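You operate a simulated robot arm through the tools that you are given. There is no shell and no other tool. Be economical: measure what you need, move in short steps, check, and stop when the job is done.

The job below is to be done with a simulated two-armed robot. You get a single attempt, and the scene is never put back.

## Task
Pick up the black cone with one hand, pass it to the other hand and put it on the top of the narrow table.

It is judged by the outcome, as a careful person would: the job done as asked, and still so three seconds after it is handed in. It fails if anything else is knocked over, pushed out of place, dropped, spilled or broken.

## Robot
Two 7-joint arms with two-finger parallel grippers on one trunk, on a base that drives. Base frame: it is fixed to the floor where the robot stands at the start and does not move with it; the origin is under the middle of the robot, x ahead of it, y to its left, z up. Readings come in m, degrees, newtons and seconds.
The left shoulder is at the start at [0.08, 0.131, 0.947], the right one opposite. With the tool pointing down near the work surface each hand reaches from about 0.36 to 0.84 m from the robot's upright axis, wherever it stands, measured 20 degrees to its own side. Places, roughly: black cone (10x10x24 cm) [0.6, 0, 1]; top of the narrow table [-2.1, -0.8, 0.9]. Payload 1.57 kg a hand.
The TCP of each hand is the grasp point between the finger pads, 0.03 m short of the fingertips. In the tool frame z runs along the fingers and y along their closing line. The gripper opens to 0.11 m. The fingers are 0.024 m wide and 0.012 m thick; the gripper's body (0.048 by 0.112 m) begins 0.078 m behind the TCP.
Orientation is that of the tool frame in the base frame, as a unit quaternion [x, y, z, w]. With the fingers straight down and closing along the base's y, the tool's x points along the base's -x, its y along +y and its z along -z.

## Interface
- The arms move only by the tool step_arm. It takes "left_commands", "right_commands" or both (then of equal length, played together; a hand with none holds still); each is a list of rows, each a list of 7 numbers: the gripper command, from -1 (shut) to 1 (fully open), values between in proportion, then the shift along the tool's x, y, z in m, then the turn, a rotation vector about the tool's x, y, z in degrees. In form: [[jaw, tx, ty, tz, ax, ay, az], ...]. A call has 1 to 20 rows; each row shifts and turns the commanded pose from where the row before left it, along the tool's axes as they then stand. Each row takes 0.2 s and may step no farther than 0.05 m and 8.6 degrees from the row before; otherwise, or with a gripper value out of range, the whole call is refused. Where a pose cannot be reached the arm comes as near as it can. A force on the tool above 40 N (or 10 N above the force at the start of the call, whichever is more), or a blocked arm, ends the call early, and 0.2 s more pass. Each finger travels about 0.108 m/s and halts on what it meets, pressing with about 26 N; the grip force reading is that of the motor and also rises with nothing between the fingers. The clock runs only during rows and for 0.2 s after the last one: add rows that do not move to give the fingers time. The reply holds the time, the measured pose of the TCP, the force on the tool along the base axes, the opening and the grip force, in the units named above and with some noise, with the torque about the TCP (base axes, N m) and any sound that the robot's microphone picked up.
- Cameras (640 x 400 px; columns grow to the right, rows downward): "scene" is now at [-0.0509, -0.0138, 1.4348]; the picture's right is [-0.07, -1.00, 0.00], its down [-0.42, 0.03, -0.91] and it looks along [0.91, -0.07, -0.42] (base axes); focal length 265 px, centre (320, 200). "left" rides on the left gripper at [0.07, -0.016, -0.141] in its tool frame; the picture's right is [0.23, 0.97, 0.00], its down [-0.86, 0.20, -0.48] and it looks along [-0.47, 0.11, 0.88] (tool axes); focal length 222 px, centre (320, 200). "right" rides on the right gripper at [0.07, 0.016, -0.141] in its tool frame; the picture's right is [-0.23, 0.97, 0.00], its down [-0.86, -0.20, -0.48] and it looks along [-0.47, -0.11, 0.88] (tool axes); focal length 222 px, centre (320, 200).
- grab_frame(camera): a new picture of that camera. No time passes.
- steer(legs): drives the robot by 1 to 6 legs, each [ahead, left, turn to the left] in m, m and degrees, along the robot's own axes; the way and the turn of a leg run together, so that a leg with both is an arc; at most 1.5 m and 180 degrees a leg. The arms and the cameras ride along, it lands a little off, and it stops where it bumps. It gives what a move gives.
- pan_tilt(pan, tilt): turns the head with the scene camera to pan (to the left, within 109 degrees either way) and tilt (down, from -29 to 69), counted from straight ahead of the robot. It gives what a move gives.
- measure_at(camera, pixels): for up to 12 pixels [column, row] of the newest picture of that camera ("zoom" is the newest enlarged one), the place [x, y, z] in the base frame of the surface seen there, good to about 0.002 m, but the place of the scene camera against the robot may be out by one fixed shift of up to 0.012 m in any direction. No time passes.
- zoom(camera, box): a new picture of the part [left, top, right, bottom] of that camera's present view, enlarged. No time passes.
- sign_off(): hands the job in; it is judged then, once.

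Keep the steps short. Do not move on a guess: measure, check each grasp and each placing, and mend mistakes. In all there are 80 turns and 78 pictures (those below and enlarged ones count). Leave the grippers open and the arms clear of the work at the hand-in unless told otherwise, and finish with a single line.

The tools are called as a command line: name --argument value ..., lists and objects as JSON in quotes. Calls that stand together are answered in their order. step_arm: Moves the arms, as the interface text tells. Its arguments: {"type":"object","properties":{"left_commands":{"type":"array","items":{"type":"array","items":{"type":"number"}}},"right_commands":{"type":"array","items":{"type":"array","items":{"type":"number"}}}},"required":[]} The other tools are called the same way: steer (legs) drives the base; pan_tilt (pan, tilt) turns the head that bears the scene camera; grab_frame (camera) takes a picture; measure_at (camera, pixels) gives the place of the surface under pixels of a picture; zoom (camera, box) takes an enlarged picture of a part of a camera's view; sign_off () hands the job in.

At the start:

```text
clock: 0.0
left_tool_pos: [0.4789, 0.1812, 1.2087]
left_orientation: [0.0, 1.0, 0.0, 0.0]
left_wrist_force: [0.4, -0.1, 0.3]
left_moment: [0.01, -0.01, 0.0]
left_gripper_width: 0.1101
left_grip_force: 0.1
right_tool_pos: [0.6056, -0.196, 1.1859]
right_orientation: [-0.001, 1.0, 0.001, 0.0]
right_wrist_force: [0.1, 0.5, -0.6]
right_moment: [-0.01, -0.02, -0.02]
right_gripper_width: 0.11
right_grip_force: 0.1
robot x, y, heading: [-0.0011, -0.0017, 0.1]
head pan, tilt: [-4.2, 24.7]
```

scene: 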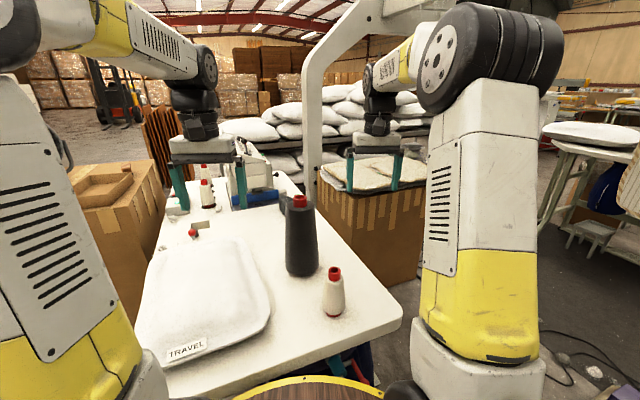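
right: 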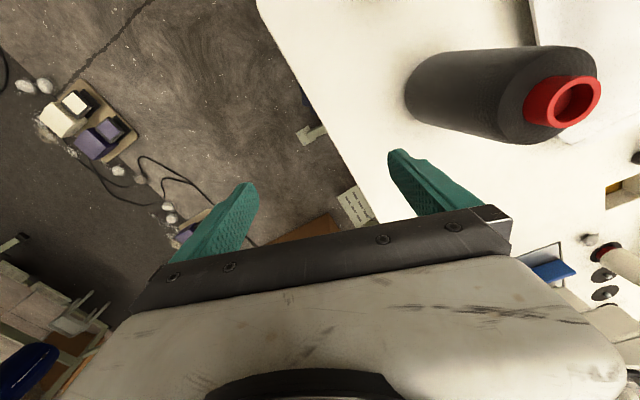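
left: 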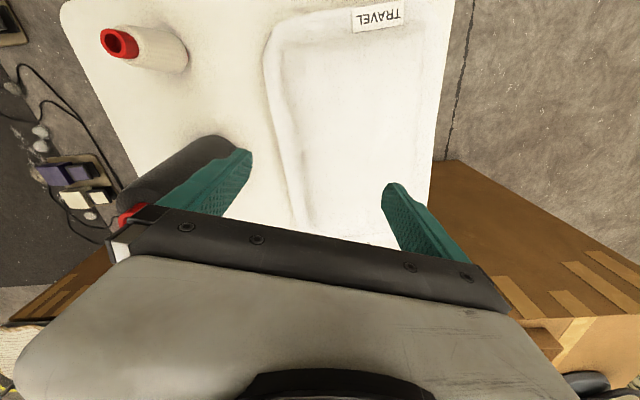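

I see the black cone at about (301,240) in the scene picture, with its red top at (299,201). I'll measure its outline, the table and nearby things.

measure_at --camera "scene" --pixels '[[299, 198], [299, 212], [301, 240], [302, 268], [288, 240], [315, 240], [290, 272], [316, 270], [335, 270], [333, 310], [230, 300], [350, 240]]'

measure_at --camera "right" --pixels '[[562, 78], [590, 90], [540, 110], [530, 60], [470, 100], [420, 95], [400, 30]]'

zoom --camera "scene" --box '[220, 160, 380, 320]'

```text
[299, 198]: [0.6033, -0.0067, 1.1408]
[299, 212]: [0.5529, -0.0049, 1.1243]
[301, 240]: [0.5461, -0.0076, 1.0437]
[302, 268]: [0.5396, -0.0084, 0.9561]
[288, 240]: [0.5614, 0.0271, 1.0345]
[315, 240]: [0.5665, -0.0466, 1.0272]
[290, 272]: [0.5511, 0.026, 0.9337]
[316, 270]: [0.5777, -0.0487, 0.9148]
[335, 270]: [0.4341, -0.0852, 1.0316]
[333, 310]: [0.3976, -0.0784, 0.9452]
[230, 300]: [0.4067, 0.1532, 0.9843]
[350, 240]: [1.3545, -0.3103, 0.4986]
```

```text
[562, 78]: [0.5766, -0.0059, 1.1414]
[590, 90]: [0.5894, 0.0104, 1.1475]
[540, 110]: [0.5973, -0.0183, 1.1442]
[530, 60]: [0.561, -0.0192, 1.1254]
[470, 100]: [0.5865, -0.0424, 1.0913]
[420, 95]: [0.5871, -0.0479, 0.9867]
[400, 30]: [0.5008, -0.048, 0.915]
```

```text
2.50 times, centred on (300, 240) of scene
```

zoom: 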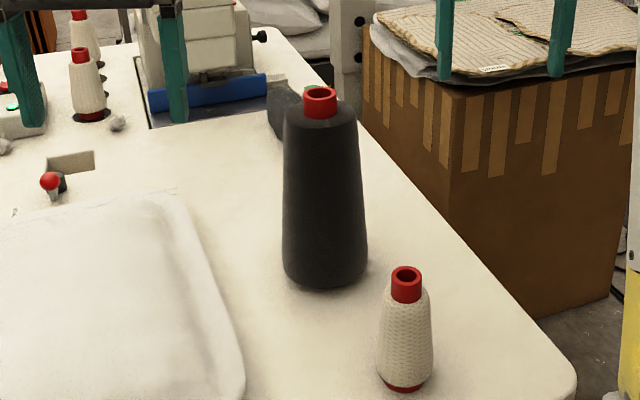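

The cone is about 0.24 m tall, standing near (0.59, 0). My plan has three parts:
- The right hand grips it from the side at mid-height and lifts it.
- The left hand takes it from above.
- I drive to the narrow table and set it down.

First I'll get a more exact cone axis from the right camera, and measure the clutter behind the cone.

zoom --camera "right" --box '[390, 20, 630, 170]'

measure_at --camera "scene" --pixels '[[287, 207], [291, 201], [307, 201], [299, 194], [299, 206], [335, 275], [324, 300], [344, 300], [400, 318], [345, 300], [322, 205], [360, 270]]'

```text
2.67 times, centred on (510, 95) of right
```

zoom: 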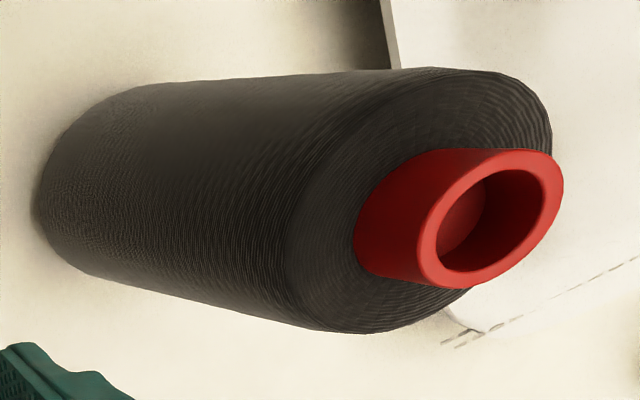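

```text
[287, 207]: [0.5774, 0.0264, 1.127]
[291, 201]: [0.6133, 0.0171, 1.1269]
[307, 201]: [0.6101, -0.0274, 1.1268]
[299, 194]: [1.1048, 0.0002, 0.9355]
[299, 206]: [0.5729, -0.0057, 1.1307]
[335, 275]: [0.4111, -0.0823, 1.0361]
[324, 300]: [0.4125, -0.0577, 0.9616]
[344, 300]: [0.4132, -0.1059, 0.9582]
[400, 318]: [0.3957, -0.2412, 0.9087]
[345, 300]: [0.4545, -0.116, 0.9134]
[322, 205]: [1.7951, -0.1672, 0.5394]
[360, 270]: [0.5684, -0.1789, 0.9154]
```

The ring's rim shows clearly in the enlargement at about (425,250), (490,160) and (555,190). I'll measure the rim and the body sides.

measure_at --camera "zoom" --pixels '[[430, 245], [465, 178], [520, 158], [553, 190], [530, 245], [475, 279], [300, 200], [180, 180], [80, 180], [20, 190], [310, 300], [440, 75]]'

```text
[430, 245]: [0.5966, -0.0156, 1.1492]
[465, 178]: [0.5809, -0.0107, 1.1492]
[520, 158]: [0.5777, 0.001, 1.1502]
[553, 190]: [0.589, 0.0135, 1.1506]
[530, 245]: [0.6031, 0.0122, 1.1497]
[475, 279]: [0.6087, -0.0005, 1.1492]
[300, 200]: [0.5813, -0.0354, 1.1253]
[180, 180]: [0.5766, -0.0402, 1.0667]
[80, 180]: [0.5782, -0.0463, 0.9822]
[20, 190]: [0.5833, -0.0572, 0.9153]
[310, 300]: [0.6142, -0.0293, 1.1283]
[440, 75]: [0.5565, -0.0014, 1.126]
```

The cone axis is at (0.593, -0.001), with its top at 1.150 and the table at about 0.91. Its diameter is about 0.093 at z 1.01, so the open jaw clears it. I'll turn the right hand in place, 90° yaw then most of the tilt toward +y.

step_arm --right_commands '[[1, 0, 0, 0, 0, 0, 8.18], [1, 0, 0, 0, 0, 0, 8.18], [1, 0, 0, 0, 0, 0, 8.18], [1, 0, 0, 0, 0, 0, 8.18], [1, 0, 0, 0, 0, 0, 8.18], [1, 0, 0, 0, 0, 0, 8.18], [1, 0, 0, 0, 0, 0, 8.18], [1, 0, 0, 0, 0, 0, 8.18], [1, 0, 0, 0, 0, 0, 8.18], [1, 0, 0, 0, 0, 0, 8.18], [1, 0, 0, 0, 0, 0, 8.18], [1, 0, 0, 0, 0, 0, 0]]'

```text
clock: 2.6
left_tool_pos: [0.4793, 0.1796, 1.2083]
left_orientation: [0.0, 1.0, 0.0, 0.0]
left_wrist_force: [1.1, 0.0, -0.2]
left_moment: [-0.03, -0.01, -0.03]
left_gripper_width: 0.11
left_grip_force: 0.0
right_tool_pos: [0.6068, -0.1959, 1.1873]
right_orientation: [0.708, 0.706, 0.001, 0.0]
right_wrist_force: [1.1, 0.0, -0.5]
right_moment: [0.0, 0.02, 0.0]
right_gripper_width: 0.11
right_grip_force: 0.1
robot x, y, heading: [0.0004, -0.0002, -0.1]
head pan, tilt: [-4.2, 24.7]
```

The yaw went as wanted, with the closing line now along x. Next is the tilt about tool y, 11 rows.

step_arm --right_commands '[[1, 0, 0, 0, 0, 8.18, 0], [1, 0, 0, 0, 0, 8.18, 0], [1, 0, 0, 0, 0, 8.18, 0], [1, 0, 0, 0, 0, 8.18, 0], [1, 0, 0, 0, 0, 8.18, 0], [1, 0, 0, 0, 0, 8.18, 0], [1, 0, 0, 0, 0, 8.18, 0], [1, 0, 0, 0, 0, 8.18, 0], [1, 0, 0, 0, 0, 8.18, 0], [1, 0, 0, 0, 0, 8.18, 0], [1, 0, 0, 0, 0, 8.18, 0], [1, 0, 0, 0, 0, 0, 0]]'

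grab_frame --camera "scene"

```text
clock: 5.2
left_tool_pos: [0.4793, 0.1795, 1.2083]
left_orientation: [0.0, 1.0, 0.0, 0.0]
left_wrist_force: [0.8, 0.6, 0.0]
left_moment: [0.01, 0.01, -0.02]
left_gripper_width: 0.1099
left_grip_force: 0.0
right_tool_pos: [0.6056, -0.1955, 1.1876]
right_orientation: [-0.499, -0.5, -0.5, 0.501]
right_wrist_force: [0.0, 0.2, -0.2]
right_moment: [0.02, 0.0, 0.02]
right_gripper_width: 0.1099
right_grip_force: 0.1
robot x, y, heading: [-0.0011, -0.005, -0.0]
head pan, tilt: [-4.2, 24.7]
```

```text
72 pictures are left
```

scene: 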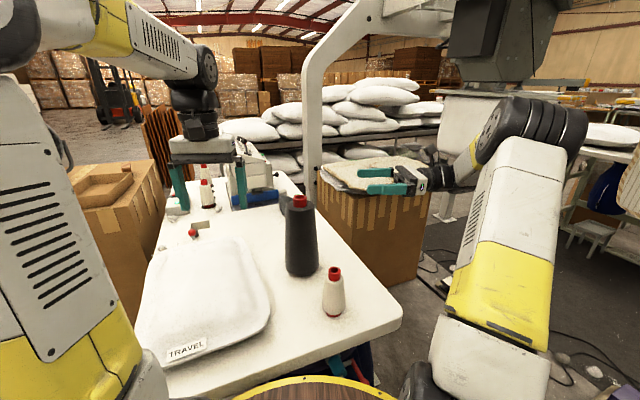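

The right hand now points along +y with its jaw horizontal. I'll lower it to z 1.01, lined up with x 0.593, staying at y -0.196, and then check.

step_arm --right_commands '[[1, -0.0355, -0.0025, 0, 0, 0, 0], [1, -0.0355, -0.0025, 0, 0, 0, 0], [1, -0.0355, -0.0025, 0, 0, 0, 0], [1, -0.0355, -0.0025, 0, 0, 0, 0], [1, -0.0355, -0.0025, 0, 0, 0, 0], [1, 0, 0, 0, 0, 0, 0]]'

grab_frame --camera "right"

grab_frame --camera "scene"

```text
clock: 6.6
left_tool_pos: [0.4791, 0.1801, 1.2083]
left_orientation: [0.0, 1.0, 0.0, -0.001]
left_wrist_force: [0.1, -0.5, -0.3]
left_moment: [-0.04, 0.0, 0.0]
left_gripper_width: 0.11
left_grip_force: 0.0
right_tool_pos: [0.5928, -0.1946, 1.0072]
right_orientation: [0.5, 0.5, 0.5, -0.5]
right_wrist_force: [0.5, 0.3, -0.1]
right_moment: [0.02, 0.01, -0.01]
right_gripper_width: 0.1099
right_grip_force: 0.1
robot x, y, heading: [-0.0029, -0.0001, 0.2]
head pan, tilt: [-4.2, 24.7]
```

```text
71 pictures are left
```

right: 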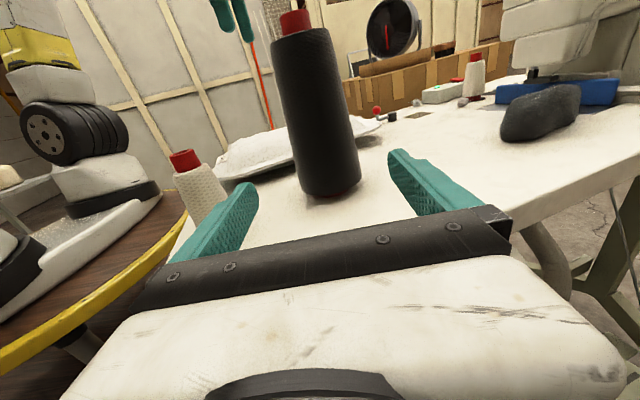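

```text
70 pictures are left
```

scene: 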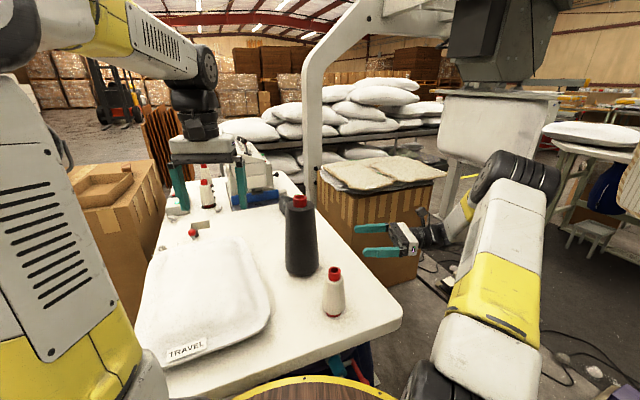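

I'll re-measure the cone from the right camera at its mid-height (320,130), its edges and the ring, plus the white cone and the grey object, before going in.

measure_at --camera "right" --pixels '[[290, 130], [319, 128], [350, 130], [330, 165], [310, 90], [293, 20], [190, 175], [220, 185], [505, 130], [540, 110], [330, 192]]'

```text
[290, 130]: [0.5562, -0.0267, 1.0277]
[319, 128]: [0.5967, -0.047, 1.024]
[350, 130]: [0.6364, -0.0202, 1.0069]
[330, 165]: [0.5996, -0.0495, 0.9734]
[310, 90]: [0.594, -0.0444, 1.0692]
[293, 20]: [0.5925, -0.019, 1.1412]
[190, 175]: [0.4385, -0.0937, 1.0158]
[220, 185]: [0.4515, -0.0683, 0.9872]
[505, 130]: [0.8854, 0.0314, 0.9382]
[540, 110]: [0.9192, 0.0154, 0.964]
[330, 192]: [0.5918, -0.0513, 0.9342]
```

The axis is confirmed at x≈0.594 and y≈-0.001, and nothing else is within reach of the fingers. I'll advance 0.193 m in two parts, starting with 0.14 m and a look.

step_arm --right_commands '[[1, 0, 0.001, 0.028, 0, 0, 0], [1, 0, 0, 0.028, 0, 0, 0], [1, 0, 0, 0.028, 0, 0, 0], [1, 0, 0, 0.028, 0, 0, 0], [1, 0, 0, 0.028, 0, 0, 0], [1, 0, 0, 0, 0, 0, 0]]'

grab_frame --camera "right"

```text
clock: 8.0
left_tool_pos: [0.4785, 0.1814, 1.2081]
left_orientation: [0.0, 1.0, 0.0, 0.0]
left_wrist_force: [-0.6, -0.4, 0.8]
left_moment: [0.0, -0.01, -0.02]
left_gripper_width: 0.11
left_grip_force: 0.0
right_tool_pos: [0.5933, -0.0552, 1.009]
right_orientation: [0.5, 0.5, 0.5, -0.5]
right_wrist_force: [-0.2, 0.0, 0.0]
right_moment: [-0.03, 0.0, 0.03]
right_gripper_width: 0.1099
right_grip_force: 0.0
robot x, y, heading: [0.0013, -0.0011, 0.1]
head pan, tilt: [-4.2, 24.7]
```

```text
69 pictures are left
```

right: 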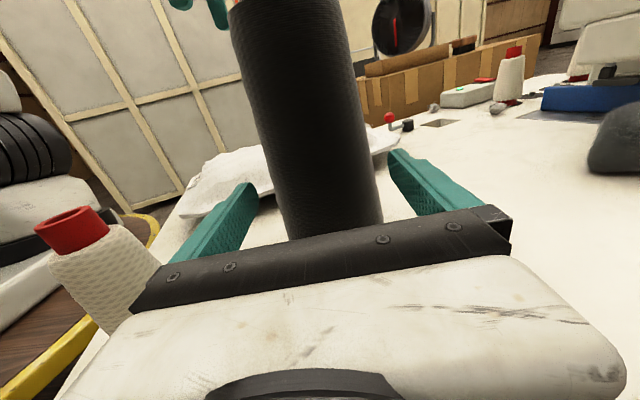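

The cone sits centred between the fingers with no contact. I'll advance the last 0.053 m and shut the jaw.

step_arm --right_commands '[[1, 0, 0, 0.027, 0, 0, 0], [1, 0, 0, 0.026, 0, 0, 0], [1, 0, 0, 0, 0, 0, 0], [0.7, 0, 0, 0, 0, 0, 0], [0.4, 0, 0, 0, 0, 0, 0], [0, 0, 0, 0, 0, 0, 0], [-1, 0, 0, 0, 0, 0, 0], [-1, 0, 0, 0, 0, 0, 0], [-1, 0, 0, 0, 0, 0, 0]]'

grab_frame --camera "right"

```text
clock: 10.0
left_tool_pos: [0.4794, 0.1813, 1.2076]
left_orientation: [0.0, 1.0, 0.0, 0.0]
left_wrist_force: [-0.4, -0.1, -0.7]
left_moment: [0.0, -0.03, 0.0]
left_gripper_width: 0.1101
left_grip_force: 0.1
right_tool_pos: [0.5931, -0.0018, 1.0079]
right_orientation: [0.501, 0.5, 0.5, -0.499]
right_wrist_force: [1.7, 1.8, 1.0]
right_moment: [0.08, -0.07, -0.02]
right_gripper_width: 0.0895
right_grip_force: 26.1
robot x, y, heading: [-0.0012, -0.002, 0.2]
head pan, tilt: [-4.2, 24.7]
```

```text
68 pictures are left
```

right: 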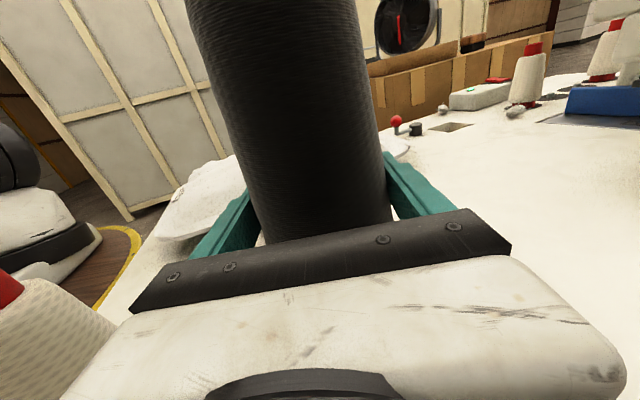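

The grip holds at 0.0895 m and 26 N with little side force. I'll lift slowly, 0.02 m first and then up to 0.10 m.

step_arm --right_commands '[[-1, 0.01, 0, 0, 0, 0, 0], [-1, 0.01, 0, 0, 0, 0, 0], [-1, 0.02, 0, 0, 0, 0, 0], [-1, 0.02, 0, 0, 0, 0, 0], [-1, 0.02, 0, 0, 0, 0, 0], [-1, 0.02, 0, 0, 0, 0, 0], [-1, 0, 0, 0, 0, 0, 0]]'

grab_frame --camera "scene"

grab_frame --camera "left"

```text
clock: 11.6
left_tool_pos: [0.479, 0.1806, 1.2081]
left_orientation: [0.0, 1.0, 0.0, 0.0]
left_wrist_force: [-0.7, 0.0, -0.9]
left_moment: [0.0, 0.0, -0.07]
left_gripper_width: 0.1098
left_grip_force: 0.1
right_tool_pos: [0.594, -0.0019, 1.1095]
right_orientation: [0.5, 0.5, 0.5, -0.5]
right_wrist_force: [-0.3, -0.1, -5.7]
right_moment: [0.01, -0.02, -0.03]
right_gripper_width: 0.0896
right_grip_force: 25.6
robot x, y, heading: [0.0039, 0.0025, 0.1]
head pan, tilt: [-4.2, 24.7]
```

```text
67 pictures are left
```

scene: 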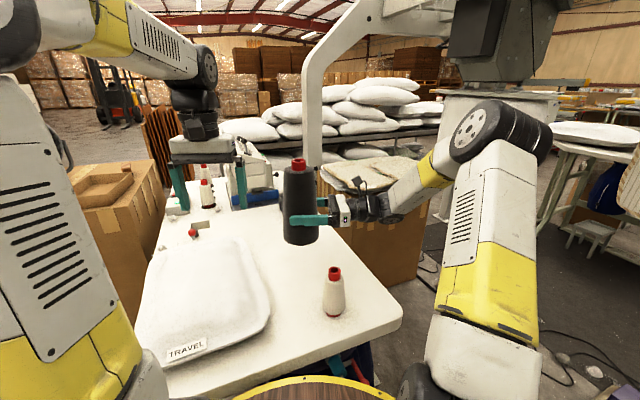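

```text
66 pictures are left
```

left: 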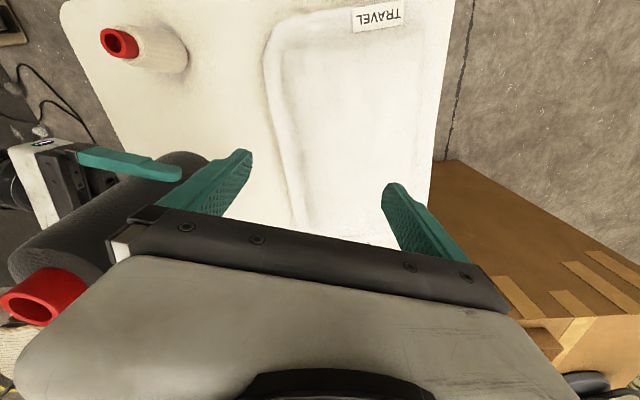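

The cone is lifted and steady (force -5.7 N, so about 0.6 kg), with its top now at z≈1.25. I'll raise the left hand to 1.33 and move it over the cone axis, then look.

step_arm --left_commands '[[1, 0, 0, -0.04, 0, 0, 0], [1, 0, 0, -0.04, 0, 0, 0], [1, 0, 0, -0.04, 0, 0, 0], [1, -0.0228, -0.0365, 0, 0, 0, 0], [1, -0.0228, -0.0365, 0, 0, 0, 0], [1, -0.0228, -0.0365, 0, 0, 0, 0], [1, -0.0228, -0.0365, 0, 0, 0, 0], [1, -0.0228, -0.0365, 0, 0, 0, 0], [1, 0, 0, 0, 0, 0, 0]]'

grab_frame --camera "left"

grab_frame --camera "scene"

```text
clock: 13.6
left_tool_pos: [0.5921, -0.0032, 1.3267]
left_orientation: [0.0, 1.0, 0.0, 0.0]
left_wrist_force: [0.6, -0.3, -0.9]
left_moment: [0.03, -0.01, 0.06]
left_gripper_width: 0.1101
left_grip_force: 0.1
right_tool_pos: [0.5934, -0.0015, 1.108]
right_orientation: [0.5, 0.5, 0.5, -0.5]
right_wrist_force: [-0.1, 1.3, -6.1]
right_moment: [0.0, -0.05, 0.01]
right_gripper_width: 0.0895
right_grip_force: 25.8
robot x, y, heading: [0.0024, 0.0012, 0.0]
head pan, tilt: [-4.2, 24.7]
```

```text
65 pictures are left
```

left: 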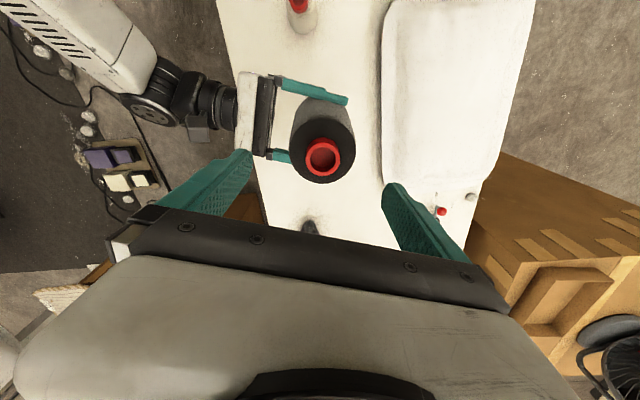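

```text
64 pictures are left
```

scene: 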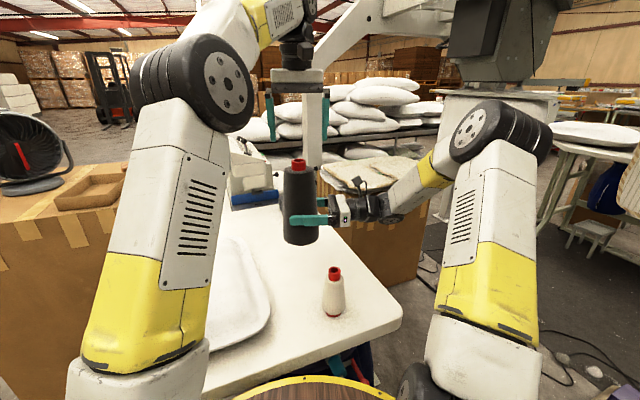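

The left hand is over the cone. I'll measure the ring rim from the left camera to line it up.

zoom --camera "left" --box '[270, 80, 380, 200]'

measure_at --camera "left" --pixels '[[307, 159], [340, 159], [323, 142], [323, 173], [292, 160], [354, 155], [322, 180]]'

```text
3.33 times, centred on (325, 140) of left
```

zoom: 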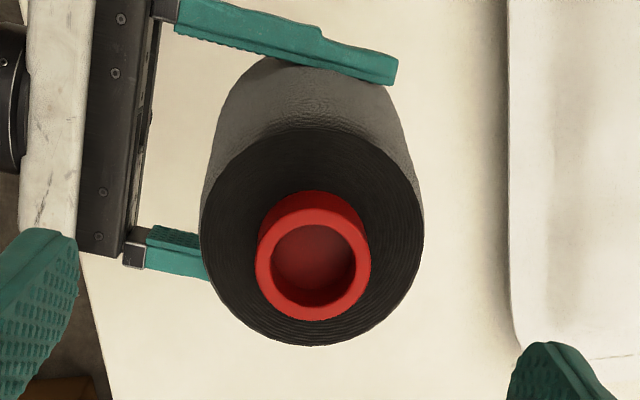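

```text
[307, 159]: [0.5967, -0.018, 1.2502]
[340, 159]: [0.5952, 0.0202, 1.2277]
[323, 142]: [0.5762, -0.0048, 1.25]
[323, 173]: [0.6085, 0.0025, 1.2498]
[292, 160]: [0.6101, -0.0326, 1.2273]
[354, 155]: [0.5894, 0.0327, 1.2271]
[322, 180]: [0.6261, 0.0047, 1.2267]
```

The axis is at (0.592, 0.000) and the top at 1.250. I'll shift +0.003 in y and go down 0.14 m, so the TCP is at 1.187 with the fingertips at 1.157, above the right gripper.

step_arm --left_commands '[[1, 0, 0.003, 0.0, 0, 0, 0], [1, 0, 0, 0.03, 0, 0, 0], [1, 0, 0, 0.03, 0, 0, 0], [1, 0, 0, 0.03, 0, 0, 0], [1, 0, 0, 0.025, 0, 0, 0], [1, 0, 0, 0.024, 0, 0, 0], [1, 0, 0, 0, 0, 0, 0]]'

grab_frame --camera "left"

zoom --camera "scene" --box '[220, 60, 420, 260]'

```text
clock: 15.2
left_tool_pos: [0.5934, 0.0005, 1.1883]
left_orientation: [0.0, 1.0, 0.0, 0.0]
left_wrist_force: [-0.9, 1.1, 0.1]
left_moment: [-0.01, -0.02, 0.01]
left_gripper_width: 0.11
left_grip_force: 0.1
right_tool_pos: [0.5938, -0.002, 1.108]
right_orientation: [-0.499, -0.5, -0.5, 0.5]
right_wrist_force: [0.2, 0.0, -7.1]
right_moment: [0.0, -0.01, 0.01]
right_gripper_width: 0.0896
right_grip_force: 26.0
robot x, y, heading: [-0.001, 0.0013, -0.1]
head pan, tilt: [-4.2, 24.7]
```

```text
62 pictures are left
```

left: 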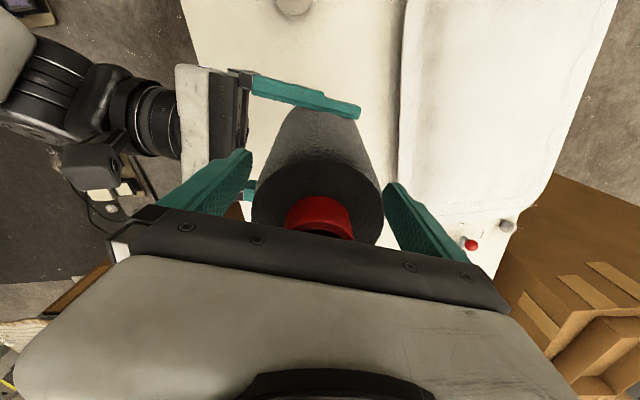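

```text
2.00 times, centred on (320, 160) of scene
```

zoom: 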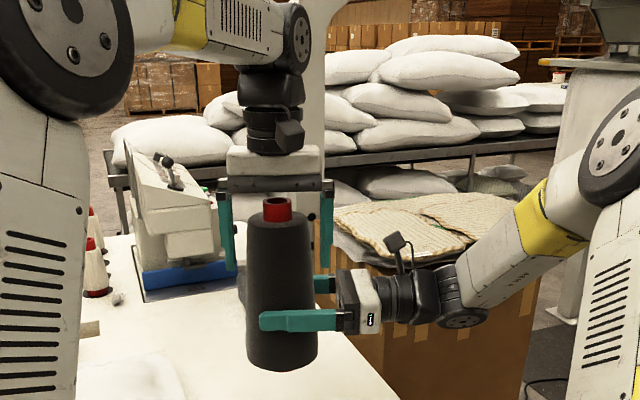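

The left fingers straddle the cone's upper body with no contact. I'll shut the left jaw while the right holds.

step_arm --left_commands '[[0.7, 0, 0, 0, 0, 0, 0], [0.4, 0, 0, 0, 0, 0, 0], [0, 0, 0, 0, 0, 0, 0], [-1, 0, 0, 0, 0, 0, 0], [-1, 0, 0, 0, 0, 0, 0], [-1, 0, 0, 0, 0, 0, 0]]'

grab_frame --camera "left"

```text
clock: 16.6
left_tool_pos: [0.5931, 0.0005, 1.1885]
left_orientation: [0.0, 1.0, -0.001, 0.0]
left_wrist_force: [-0.4, -7.1, 0.6]
left_moment: [-0.69, -0.02, 0.1]
left_gripper_width: 0.081
left_grip_force: 26.3
right_tool_pos: [0.5933, -0.0018, 1.1088]
right_orientation: [0.499, 0.501, 0.499, -0.501]
right_wrist_force: [-1.4, 7.1, -5.1]
right_moment: [-0.02, -0.01, -0.14]
right_gripper_width: 0.0895
right_grip_force: 26.0
robot x, y, heading: [0.0042, -0.0024, -0.0]
head pan, tilt: [-4.2, 24.7]
```

```text
60 pictures are left
```

left: 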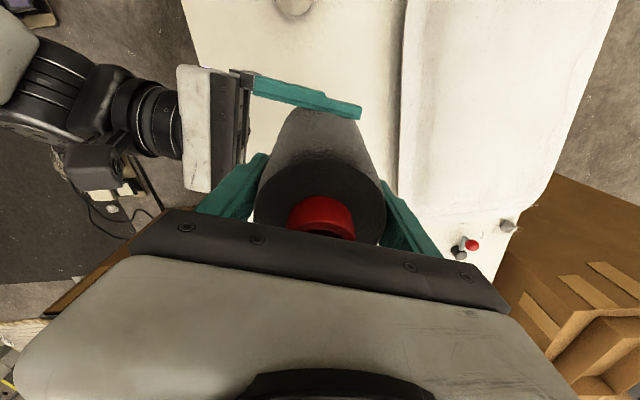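

The left holds at 0.081 m and 26 N. I'll open the right jaw and watch that the left takes the weight.

step_arm --right_commands '[[0.75, 0, 0, 0, 0, 0, 0], [1, 0, 0, 0, 0, 0, 0], [1, 0, 0, 0, 0, 0, 0]]'

grab_frame --camera "right"

```text
clock: 17.4
left_tool_pos: [0.5927, -0.0001, 1.1891]
left_orientation: [-0.001, 1.0, 0.0, 0.0]
left_wrist_force: [-0.3, 0.2, 0.2]
left_moment: [-0.01, -0.03, 0.05]
left_gripper_width: 0.081
left_grip_force: 26.2
right_tool_pos: [0.5942, -0.0018, 1.1084]
right_orientation: [-0.499, -0.5, -0.5, 0.5]
right_wrist_force: [-0.2, 0.3, -0.3]
right_moment: [0.0, 0.0, 0.02]
right_gripper_width: 0.1103
right_grip_force: 0.1
robot x, y, heading: [0.0016, -0.0037, -0.4]
head pan, tilt: [-4.2, 24.7]
```

```text
59 pictures are left
```

right: 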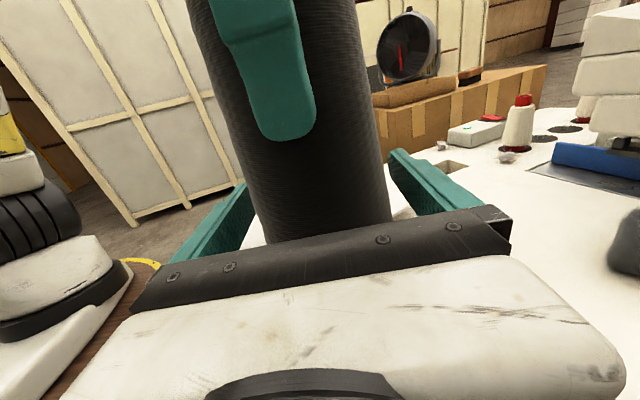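

The left wrist shows no weight, which is odd. I'll look at whether the cone still hangs in place before moving anything.

zoom --camera "scene" --box '[220, 100, 420, 300]'

step_arm --left_commands '[[-1, 0, 0, 0, 0, 0, 0]]'

```text
2.00 times, centred on (320, 200) of scene
```

zoom: 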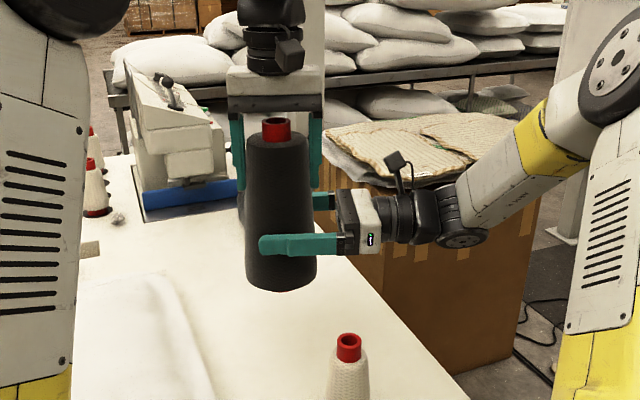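

```text
clock: 17.8
left_tool_pos: [0.5935, 0.001, 1.1894]
left_orientation: [0.0, 1.0, 0.0, 0.0]
left_wrist_force: [0.1, -0.7, 0.2]
left_moment: [-0.04, -0.05, -0.01]
left_gripper_width: 0.0808
left_grip_force: 26.0
right_tool_pos: [0.5937, -0.0017, 1.1085]
right_orientation: [0.501, 0.5, 0.5, -0.5]
right_wrist_force: [-0.4, -0.4, -0.3]
right_moment: [0.01, -0.02, -0.01]
right_gripper_width: 0.1099
right_grip_force: 0.0
robot x, y, heading: [-0.0002, 0.0001, 0.1]
head pan, tilt: [-4.2, 24.7]
```

The cone hangs in place and the right jaw is fully open. I'll withdraw the right hand straight back 0.19 m, then check the cone again.

step_arm --right_commands '[[1, 0, 0, -0.015, 0, 0, 0], [1, 0, 0, -0.025, 0, 0, 0], [1, 0, 0, -0.03, 0, 0, 0], [1, 0, 0, -0.04, 0, 0, 0], [1, 0, 0, -0.04, 0, 0, 0], [1, 0, 0, -0.04, 0, 0, 0], [1, 0, 0, 0, 0, 0, 0]]'

grab_frame --camera "scene"

grab_frame --camera "right"

```text
clock: 19.4
left_tool_pos: [0.5917, 0.0009, 1.1885]
left_orientation: [0.0, 1.0, 0.0, 0.0]
left_wrist_force: [-0.5, 0.3, 0.2]
left_moment: [0.01, 0.0, -0.02]
left_gripper_width: 0.0811
left_grip_force: 26.6
right_tool_pos: [0.5933, -0.1918, 1.1097]
right_orientation: [0.5, 0.5, 0.5, -0.5]
right_wrist_force: [0.5, 0.5, -0.3]
right_moment: [-0.01, -0.05, 0.0]
right_gripper_width: 0.11
right_grip_force: 0.0
robot x, y, heading: [0.0012, 0.003, -0.0]
head pan, tilt: [-4.2, 24.7]
```

```text
57 pictures are left
```

scene: 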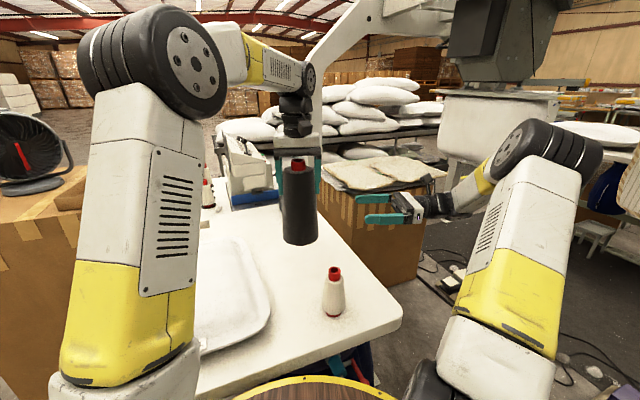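

```text
56 pictures are left
```

right: 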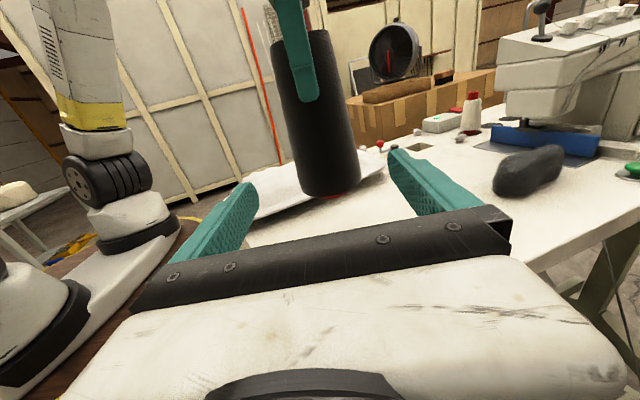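

The handover looks done. I'll confirm the cone's height with a measurement.

measure_at --camera "right" --pixels '[[325, 170], [332, 188], [320, 120], [335, 196]]'

measure_at --camera "scene" --pixels '[[299, 160], [300, 235], [300, 241], [300, 250], [300, 200]]'

```text
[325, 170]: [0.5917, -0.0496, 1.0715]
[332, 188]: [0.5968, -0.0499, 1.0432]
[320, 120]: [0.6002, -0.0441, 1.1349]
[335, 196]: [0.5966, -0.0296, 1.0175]
```

```text
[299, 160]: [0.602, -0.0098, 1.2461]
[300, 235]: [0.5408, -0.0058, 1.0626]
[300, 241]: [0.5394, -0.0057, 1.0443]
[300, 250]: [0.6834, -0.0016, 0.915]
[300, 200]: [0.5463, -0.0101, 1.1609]
```

The cone is held, with its bottom at about 1.01 (TCP minus 0.178). The small white cone's top at about 1.045 lies in the backing path, so I'll raise both hands 0.08 m first. Then I'll look toward the narrow table.

step_arm --left_commands '[[-1, 0, 0, -0.02, 0, 0, 0], [-1, 0, 0, -0.02, 0, 0, 0], [-1, 0, 0, -0.02, 0, 0, 0], [-1, 0, 0, -0.02, 0, 0, 0], [-1, 0, 0, 0, 0, 0, 0]]' --right_commands '[[1, 0.02, 0, 0, 0, 0, 0], [1, 0.02, 0, 0, 0, 0, 0], [1, 0.02, 0, 0, 0, 0, 0], [1, 0.02, 0, 0, 0, 0, 0], [1, 0, 0, 0, 0, 0, 0]]'

pan_tilt --pan -108 --tilt 25

grab_frame --camera "scene"

```text
clock: 20.6
left_tool_pos: [0.5936, 0.0006, 1.2684]
left_orientation: [0.001, 1.0, 0.0, -0.001]
left_wrist_force: [-0.6, -0.1, -6.9]
left_moment: [0.03, 0.0, -0.01]
left_gripper_width: 0.081
left_grip_force: 25.8
right_tool_pos: [0.5925, -0.192, 1.1888]
right_orientation: [0.5, 0.5, 0.5, -0.5]
right_wrist_force: [-1.1, 0.7, 0.4]
right_moment: [0.0, -0.01, 0.03]
right_gripper_width: 0.1101
right_grip_force: 0.0
robot x, y, heading: [-0.0023, -0.001, 0.2]
head pan, tilt: [-4.2, 24.7]
```

```text
clock: 22.4
left_tool_pos: [0.5927, 0.0017, 1.2686]
left_orientation: [0.0, 1.0, 0.0, -0.001]
left_wrist_force: [-0.2, 0.1, -6.2]
left_moment: [0.0, -0.04, 0.01]
left_gripper_width: 0.081
left_grip_force: 26.3
right_tool_pos: [0.593, -0.1927, 1.1888]
right_orientation: [0.5, 0.5, 0.5, -0.5]
right_wrist_force: [0.2, 0.2, -0.7]
right_moment: [0.01, 0.01, -0.01]
right_gripper_width: 0.1097
right_grip_force: 0.0
robot x, y, heading: [0.0013, -0.0039, -0.0]
head pan, tilt: [-108.0, 25.0]
```

```text
55 pictures are left
```

scene: 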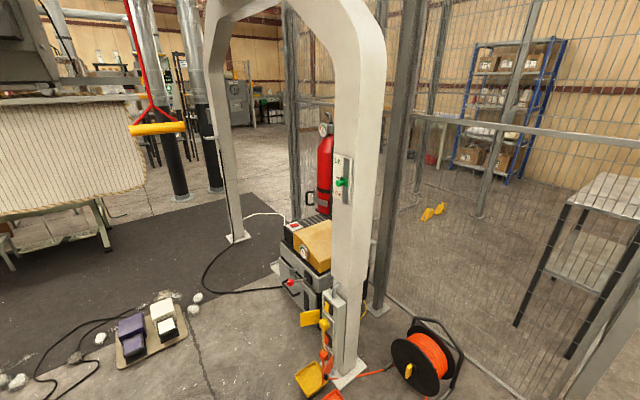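

The weight now reads right on the left hand. I see a wire fence and a small stand at the right edge (610,195). I'll measure these.

measure_at --camera "scene" --pixels '[[610, 195], [590, 190], [635, 205], [515, 325], [570, 355], [590, 380], [430, 370], [345, 375], [385, 310], [450, 330], [230, 240], [500, 250]]'

pan_tilt --pan 108 --tilt 25

grab_frame --camera "scene"

```text
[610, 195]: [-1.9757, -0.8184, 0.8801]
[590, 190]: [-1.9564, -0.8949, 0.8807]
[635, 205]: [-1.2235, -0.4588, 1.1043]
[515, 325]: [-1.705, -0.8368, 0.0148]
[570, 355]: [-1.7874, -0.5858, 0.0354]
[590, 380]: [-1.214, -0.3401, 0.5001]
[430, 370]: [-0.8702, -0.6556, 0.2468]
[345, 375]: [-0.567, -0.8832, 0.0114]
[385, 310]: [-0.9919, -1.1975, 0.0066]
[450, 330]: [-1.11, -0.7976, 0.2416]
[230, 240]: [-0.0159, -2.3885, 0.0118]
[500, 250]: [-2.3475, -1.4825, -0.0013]
```

```text
clock: 25.5
left_tool_pos: [0.593, 0.0003, 1.2691]
left_orientation: [0.0, 1.0, 0.0, 0.001]
left_wrist_force: [-0.8, 0.0, -6.7]
left_moment: [-0.01, -0.01, -0.02]
left_gripper_width: 0.081
left_grip_force: 26.1
right_tool_pos: [0.5922, -0.1925, 1.1891]
right_orientation: [0.499, 0.501, 0.499, -0.501]
right_wrist_force: [0.8, 0.2, -0.5]
right_moment: [0.01, -0.03, -0.04]
right_gripper_width: 0.1101
right_grip_force: 0.0
robot x, y, heading: [0.0025, 0.0006, 0.2]
head pan, tilt: [108.0, 25.0]
```

```text
54 pictures are left
```

scene: 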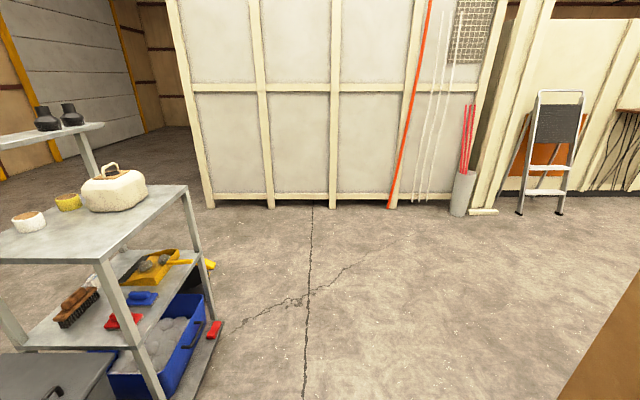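

The narrow table stands behind the wire fence near (-1.98, -0.82, 0.88). I'll measure the shelf on the left and the floor, then look at the other angles needed to find the gap.

measure_at --camera "scene" --pixels '[[185, 187], [160, 240], [165, 390], [215, 340], [300, 205], [40, 130], [100, 125], [50, 240], [560, 395], [50, 395], [320, 395]]'

pan_tilt --pan -109 --tilt 60

grab_frame --camera "scene"

```text
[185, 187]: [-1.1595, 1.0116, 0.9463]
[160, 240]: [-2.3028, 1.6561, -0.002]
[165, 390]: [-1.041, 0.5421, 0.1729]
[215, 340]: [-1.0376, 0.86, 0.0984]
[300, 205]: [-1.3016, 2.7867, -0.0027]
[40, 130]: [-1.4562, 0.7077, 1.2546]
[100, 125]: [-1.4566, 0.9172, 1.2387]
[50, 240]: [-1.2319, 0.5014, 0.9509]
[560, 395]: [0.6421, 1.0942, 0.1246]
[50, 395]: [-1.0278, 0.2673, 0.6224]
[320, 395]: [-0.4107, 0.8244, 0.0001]
```

```text
clock: 28.6
left_tool_pos: [0.5937, 0.0017, 1.2684]
left_orientation: [-0.001, 1.0, -0.001, 0.0]
left_wrist_force: [0.6, -0.3, -5.7]
left_moment: [0.0, 0.03, 0.0]
left_gripper_width: 0.0813
left_grip_force: 25.9
right_tool_pos: [0.5932, -0.1928, 1.1894]
right_orientation: [0.5, 0.5, 0.501, -0.5]
right_wrist_force: [0.6, 0.2, 0.4]
right_moment: [0.02, -0.03, 0.03]
right_gripper_width: 0.1102
right_grip_force: 0.0
robot x, y, heading: [-0.0002, 0.0011, 0.1]
head pan, tilt: [-108.9, 60.0]
```

```text
53 pictures are left
```

scene: 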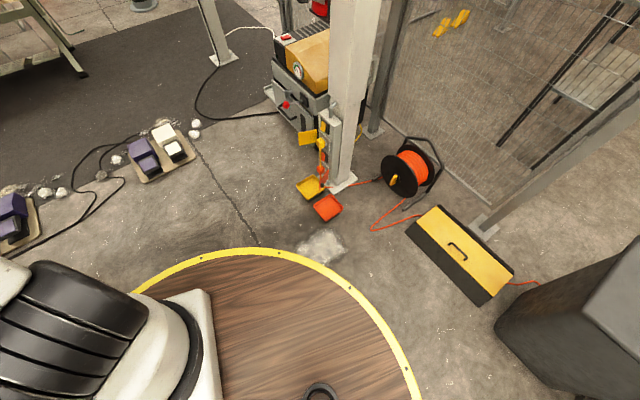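

There's a round base deck, a yellow toolbox at (460,250), a dark case at (580,320), and a fence post foot at (485,228). I'll measure them.

measure_at --camera "scene" --pixels '[[345, 283], [215, 255], [410, 385], [410, 225], [485, 303], [512, 270], [437, 208], [500, 340], [560, 385], [600, 300], [485, 228], [320, 210]]'

pan_tilt --pan 108 --tilt 60

grab_frame --camera "scene"

```text
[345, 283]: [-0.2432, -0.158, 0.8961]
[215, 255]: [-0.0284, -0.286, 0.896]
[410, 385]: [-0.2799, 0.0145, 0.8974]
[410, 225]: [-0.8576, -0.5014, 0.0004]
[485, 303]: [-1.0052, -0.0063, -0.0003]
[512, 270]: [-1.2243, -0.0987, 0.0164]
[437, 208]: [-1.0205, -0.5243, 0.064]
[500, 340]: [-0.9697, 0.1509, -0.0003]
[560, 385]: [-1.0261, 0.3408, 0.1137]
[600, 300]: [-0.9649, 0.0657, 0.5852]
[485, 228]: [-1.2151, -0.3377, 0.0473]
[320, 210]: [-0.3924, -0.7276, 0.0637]
```

```text
clock: 31.8
left_tool_pos: [0.5932, 0.0014, 1.2675]
left_orientation: [0.0, 1.0, 0.0, 0.0]
left_wrist_force: [-0.1, 0.1, -6.1]
left_moment: [-0.01, 0.01, 0.03]
left_gripper_width: 0.0809
left_grip_force: 25.8
right_tool_pos: [0.5928, -0.1931, 1.1886]
right_orientation: [-0.499, -0.5, -0.5, 0.5]
right_wrist_force: [-0.4, -0.5, 0.5]
right_moment: [0.0, 0.01, 0.02]
right_gripper_width: 0.1102
right_grip_force: 0.0
robot x, y, heading: [0.0009, 0.001, -0.2]
head pan, tilt: [108.0, 60.0]
```

```text
52 pictures are left
```

scene: 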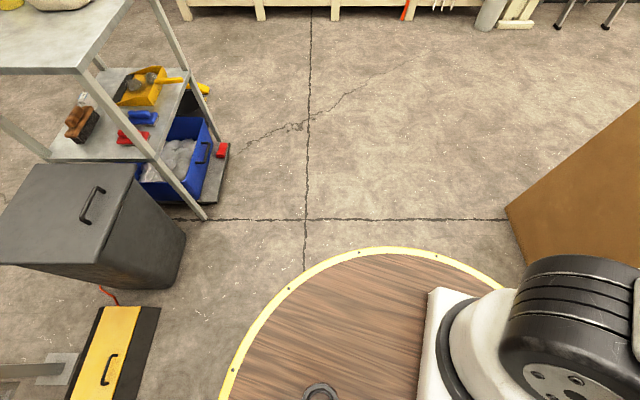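

The base deck has a radius of about 0.29 m. A toolbox, bin and cart block the direct way behind me, so the open way looks to be round the cart's left side. I'll measure the carton and cart extents.

measure_at --camera "scene" --pixels '[[507, 207], [525, 262], [636, 105], [205, 218], [228, 145], [183, 250], [130, 310], [95, 345], [150, 330], [310, 20], [485, 25], [105, 30]]'

steer --legs '[[-0.3, 0, 0]]'

pan_tilt --pan 60 --tilt 30

grab_frame --camera "scene"

```text
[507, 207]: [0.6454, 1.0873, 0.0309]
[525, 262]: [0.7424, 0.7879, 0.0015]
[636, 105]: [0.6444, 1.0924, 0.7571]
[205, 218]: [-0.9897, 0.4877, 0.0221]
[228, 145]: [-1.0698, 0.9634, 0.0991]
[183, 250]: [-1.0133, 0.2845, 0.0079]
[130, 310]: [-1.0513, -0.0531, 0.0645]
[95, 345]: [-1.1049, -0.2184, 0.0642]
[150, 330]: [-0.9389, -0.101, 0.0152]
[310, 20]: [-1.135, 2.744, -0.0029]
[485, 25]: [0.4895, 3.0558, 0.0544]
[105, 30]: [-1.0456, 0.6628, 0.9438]
```

```text
clock: 33.8
left_tool_pos: [0.2892, 0.0018, 1.2696]
left_orientation: [0.0, 1.0, 0.0, 0.0]
left_wrist_force: [0.0, -0.5, -6.5]
left_moment: [0.02, 0.01, 0.01]
left_gripper_width: 0.081
left_grip_force: 26.1
right_tool_pos: [0.2894, -0.1915, 1.1887]
right_orientation: [0.499, 0.501, 0.5, -0.501]
right_wrist_force: [0.9, 0.3, 0.2]
right_moment: [-0.03, 0.0, 0.01]
right_gripper_width: 0.1101
right_grip_force: 0.0
robot x, y, heading: [-0.3054, -0.0019, 0.2]
head pan, tilt: [108.0, 60.0]
```

```text
clock: 35.0
left_tool_pos: [0.2885, 0.0032, 1.2692]
left_orientation: [-0.001, 1.0, -0.001, 0.001]
left_wrist_force: [0.0, 0.2, -5.9]
left_moment: [-0.01, -0.03, 0.0]
left_gripper_width: 0.0808
left_grip_force: 25.7
right_tool_pos: [0.289, -0.1915, 1.1904]
right_orientation: [0.5, 0.5, 0.5, -0.5]
right_wrist_force: [0.7, 0.4, -0.3]
right_moment: [0.01, 0.0, 0.0]
right_gripper_width: 0.1101
right_grip_force: 0.1
robot x, y, heading: [-0.3001, -0.0007, 0.2]
head pan, tilt: [60.0, 30.0]
```

```text
51 pictures are left
```

scene: 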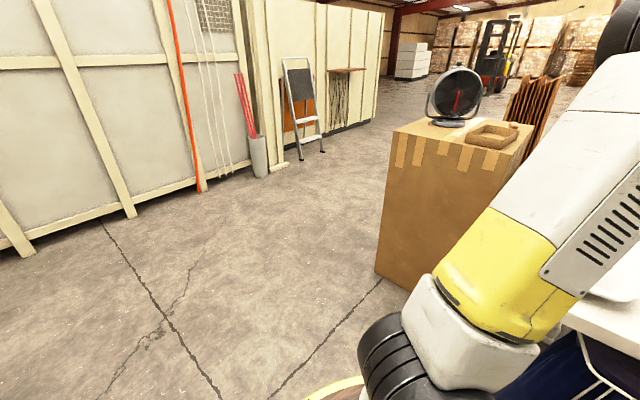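

There's open floor to the left. I'll turn left 90° in place, since the arms' sweep clears the carton by a good margin, and then look over the cart.

steer --legs '[[0, 0, 90]]'

pan_tilt --pan 90 --tilt 20

grab_frame --camera "scene"

```text
clock: 39.2
left_tool_pos: [-0.3113, 0.5926, 1.2683]
left_orientation: [0.711, -0.703, 0.0, 0.001]
left_wrist_force: [0.0, 0.1, -6.6]
left_moment: [-0.01, 0.02, 0.0]
left_gripper_width: 0.081
left_grip_force: 25.2
right_tool_pos: [-0.1192, 0.595, 1.1892]
right_orientation: [0.005, -0.706, 0.004, 0.708]
right_wrist_force: [0.3, -0.3, -0.8]
right_moment: [-0.02, -0.02, 0.02]
right_gripper_width: 0.1101
right_grip_force: 0.0
robot x, y, heading: [-0.3039, 0.0015, 90.9]
head pan, tilt: [60.0, 30.0]
```

```text
clock: 40.2
left_tool_pos: [-0.3115, 0.5942, 1.2679]
left_orientation: [0.711, -0.703, 0.001, 0.0]
left_wrist_force: [-0.1, -0.9, -6.2]
left_moment: [-0.03, -0.02, 0.03]
left_gripper_width: 0.0812
left_grip_force: 26.2
right_tool_pos: [-0.1188, 0.5954, 1.1881]
right_orientation: [-0.004, 0.707, -0.004, -0.707]
right_wrist_force: [-0.1, 0.2, -0.6]
right_moment: [0.0, 0.0, -0.01]
right_gripper_width: 0.1099
right_grip_force: 0.1
robot x, y, heading: [-0.3036, 0.0027, 90.8]
head pan, tilt: [90.0, 20.0]
```

```text
50 pictures are left
```

scene: 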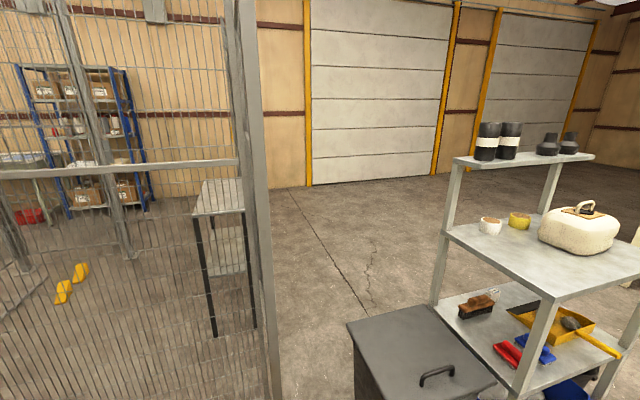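

The fence ends at a post, and beyond it the floor is open behind the cart. The narrow table shows at (220,195) through the mesh. I'll measure its corners and the cart's far side.

measure_at --camera "scene" --pixels '[[198, 212], [238, 208], [208, 184], [236, 182], [213, 335], [245, 325], [463, 160], [550, 158], [437, 300], [435, 225], [290, 190], [270, 390]]'

zoom --camera "scene" --box '[170, 150, 290, 350]'

```text
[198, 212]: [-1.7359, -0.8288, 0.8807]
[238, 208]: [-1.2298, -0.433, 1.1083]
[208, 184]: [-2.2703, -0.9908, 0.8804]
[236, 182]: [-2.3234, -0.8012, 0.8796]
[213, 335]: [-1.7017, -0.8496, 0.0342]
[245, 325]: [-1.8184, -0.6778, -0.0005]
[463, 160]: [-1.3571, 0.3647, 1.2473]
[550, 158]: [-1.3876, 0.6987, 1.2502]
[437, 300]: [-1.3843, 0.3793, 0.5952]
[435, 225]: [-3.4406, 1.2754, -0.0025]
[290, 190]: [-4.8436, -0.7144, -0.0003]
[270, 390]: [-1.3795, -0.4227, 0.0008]
```

```text
2.00 times, centred on (230, 250) of scene
```

zoom: 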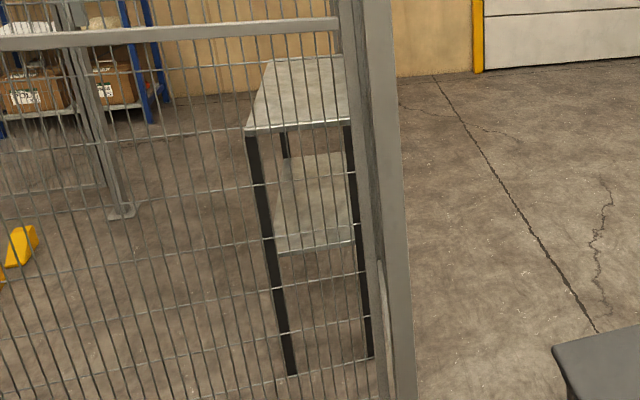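

The table top is at z 0.880, spans x from -1.72 back past -2.32 and y around -0.95 to -0.65, and looks empty. I'll drive round the cart, ahead to y≈1.65 first, and then look left along the next leg.

steer --legs '[[1.0, 0, 0], [0.65, 0, 0]]'

pan_tilt --pan 90 --tilt 30

grab_frame --camera "scene"

```text
clock: 48.5
left_tool_pos: [-0.3256, 2.2357, 1.2683]
left_orientation: [0.71, -0.704, 0.0, 0.0]
left_wrist_force: [0.0, 0.0, -6.5]
left_moment: [0.03, 0.0, -0.03]
left_gripper_width: 0.0809
left_grip_force: 25.9
right_tool_pos: [-0.132, 2.2384, 1.1899]
right_orientation: [0.003, -0.707, 0.003, 0.707]
right_wrist_force: [-0.3, 0.7, -0.3]
right_moment: [-0.04, -0.02, 0.0]
right_gripper_width: 0.11
right_grip_force: 0.1
robot x, y, heading: [-0.3199, 1.643, 90.5]
head pan, tilt: [90.0, 20.0]
```

```text
clock: 49.2
left_tool_pos: [-0.3257, 2.2353, 1.2692]
left_orientation: [0.71, -0.704, 0.0, 0.0]
left_wrist_force: [0.6, 0.5, -6.1]
left_moment: [-0.02, 0.01, -0.02]
left_gripper_width: 0.081
left_grip_force: 25.8
right_tool_pos: [-0.1308, 2.2379, 1.1883]
right_orientation: [0.004, -0.707, 0.004, 0.707]
right_wrist_force: [0.8, -1.3, -0.3]
right_moment: [0.02, -0.01, 0.0]
right_gripper_width: 0.11
right_grip_force: 0.0
robot x, y, heading: [-0.3215, 1.6402, 90.6]
head pan, tilt: [90.0, 30.0]
```

```text
48 pictures are left
```

scene: 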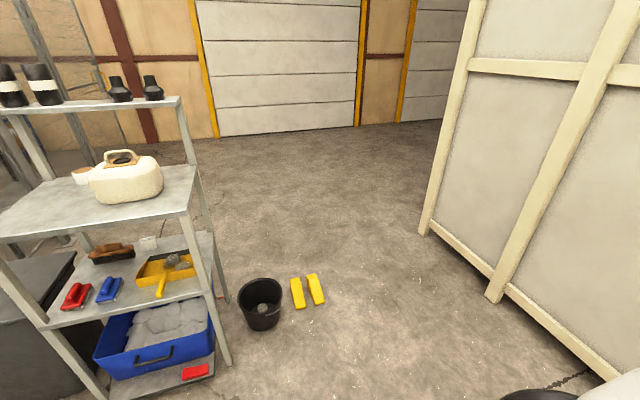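

A black bucket at (262,305) and yellow wedges at (305,290) stand beside the cart. I'll measure them and the crate wall.

measure_at --camera "scene" --pixels '[[262, 329], [283, 310], [298, 307], [324, 302], [312, 275], [425, 230], [490, 298], [190, 165], [180, 97], [232, 365], [605, 375], [262, 280]]'

```text
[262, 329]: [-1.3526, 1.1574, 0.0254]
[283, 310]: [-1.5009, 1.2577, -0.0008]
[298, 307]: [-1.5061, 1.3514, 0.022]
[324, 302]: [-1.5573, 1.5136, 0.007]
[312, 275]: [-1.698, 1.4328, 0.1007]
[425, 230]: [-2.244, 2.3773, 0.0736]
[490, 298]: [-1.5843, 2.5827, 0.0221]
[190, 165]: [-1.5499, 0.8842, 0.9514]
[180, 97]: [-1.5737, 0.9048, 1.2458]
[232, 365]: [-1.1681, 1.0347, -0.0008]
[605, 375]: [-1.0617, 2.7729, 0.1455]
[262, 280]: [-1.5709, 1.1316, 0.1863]
```

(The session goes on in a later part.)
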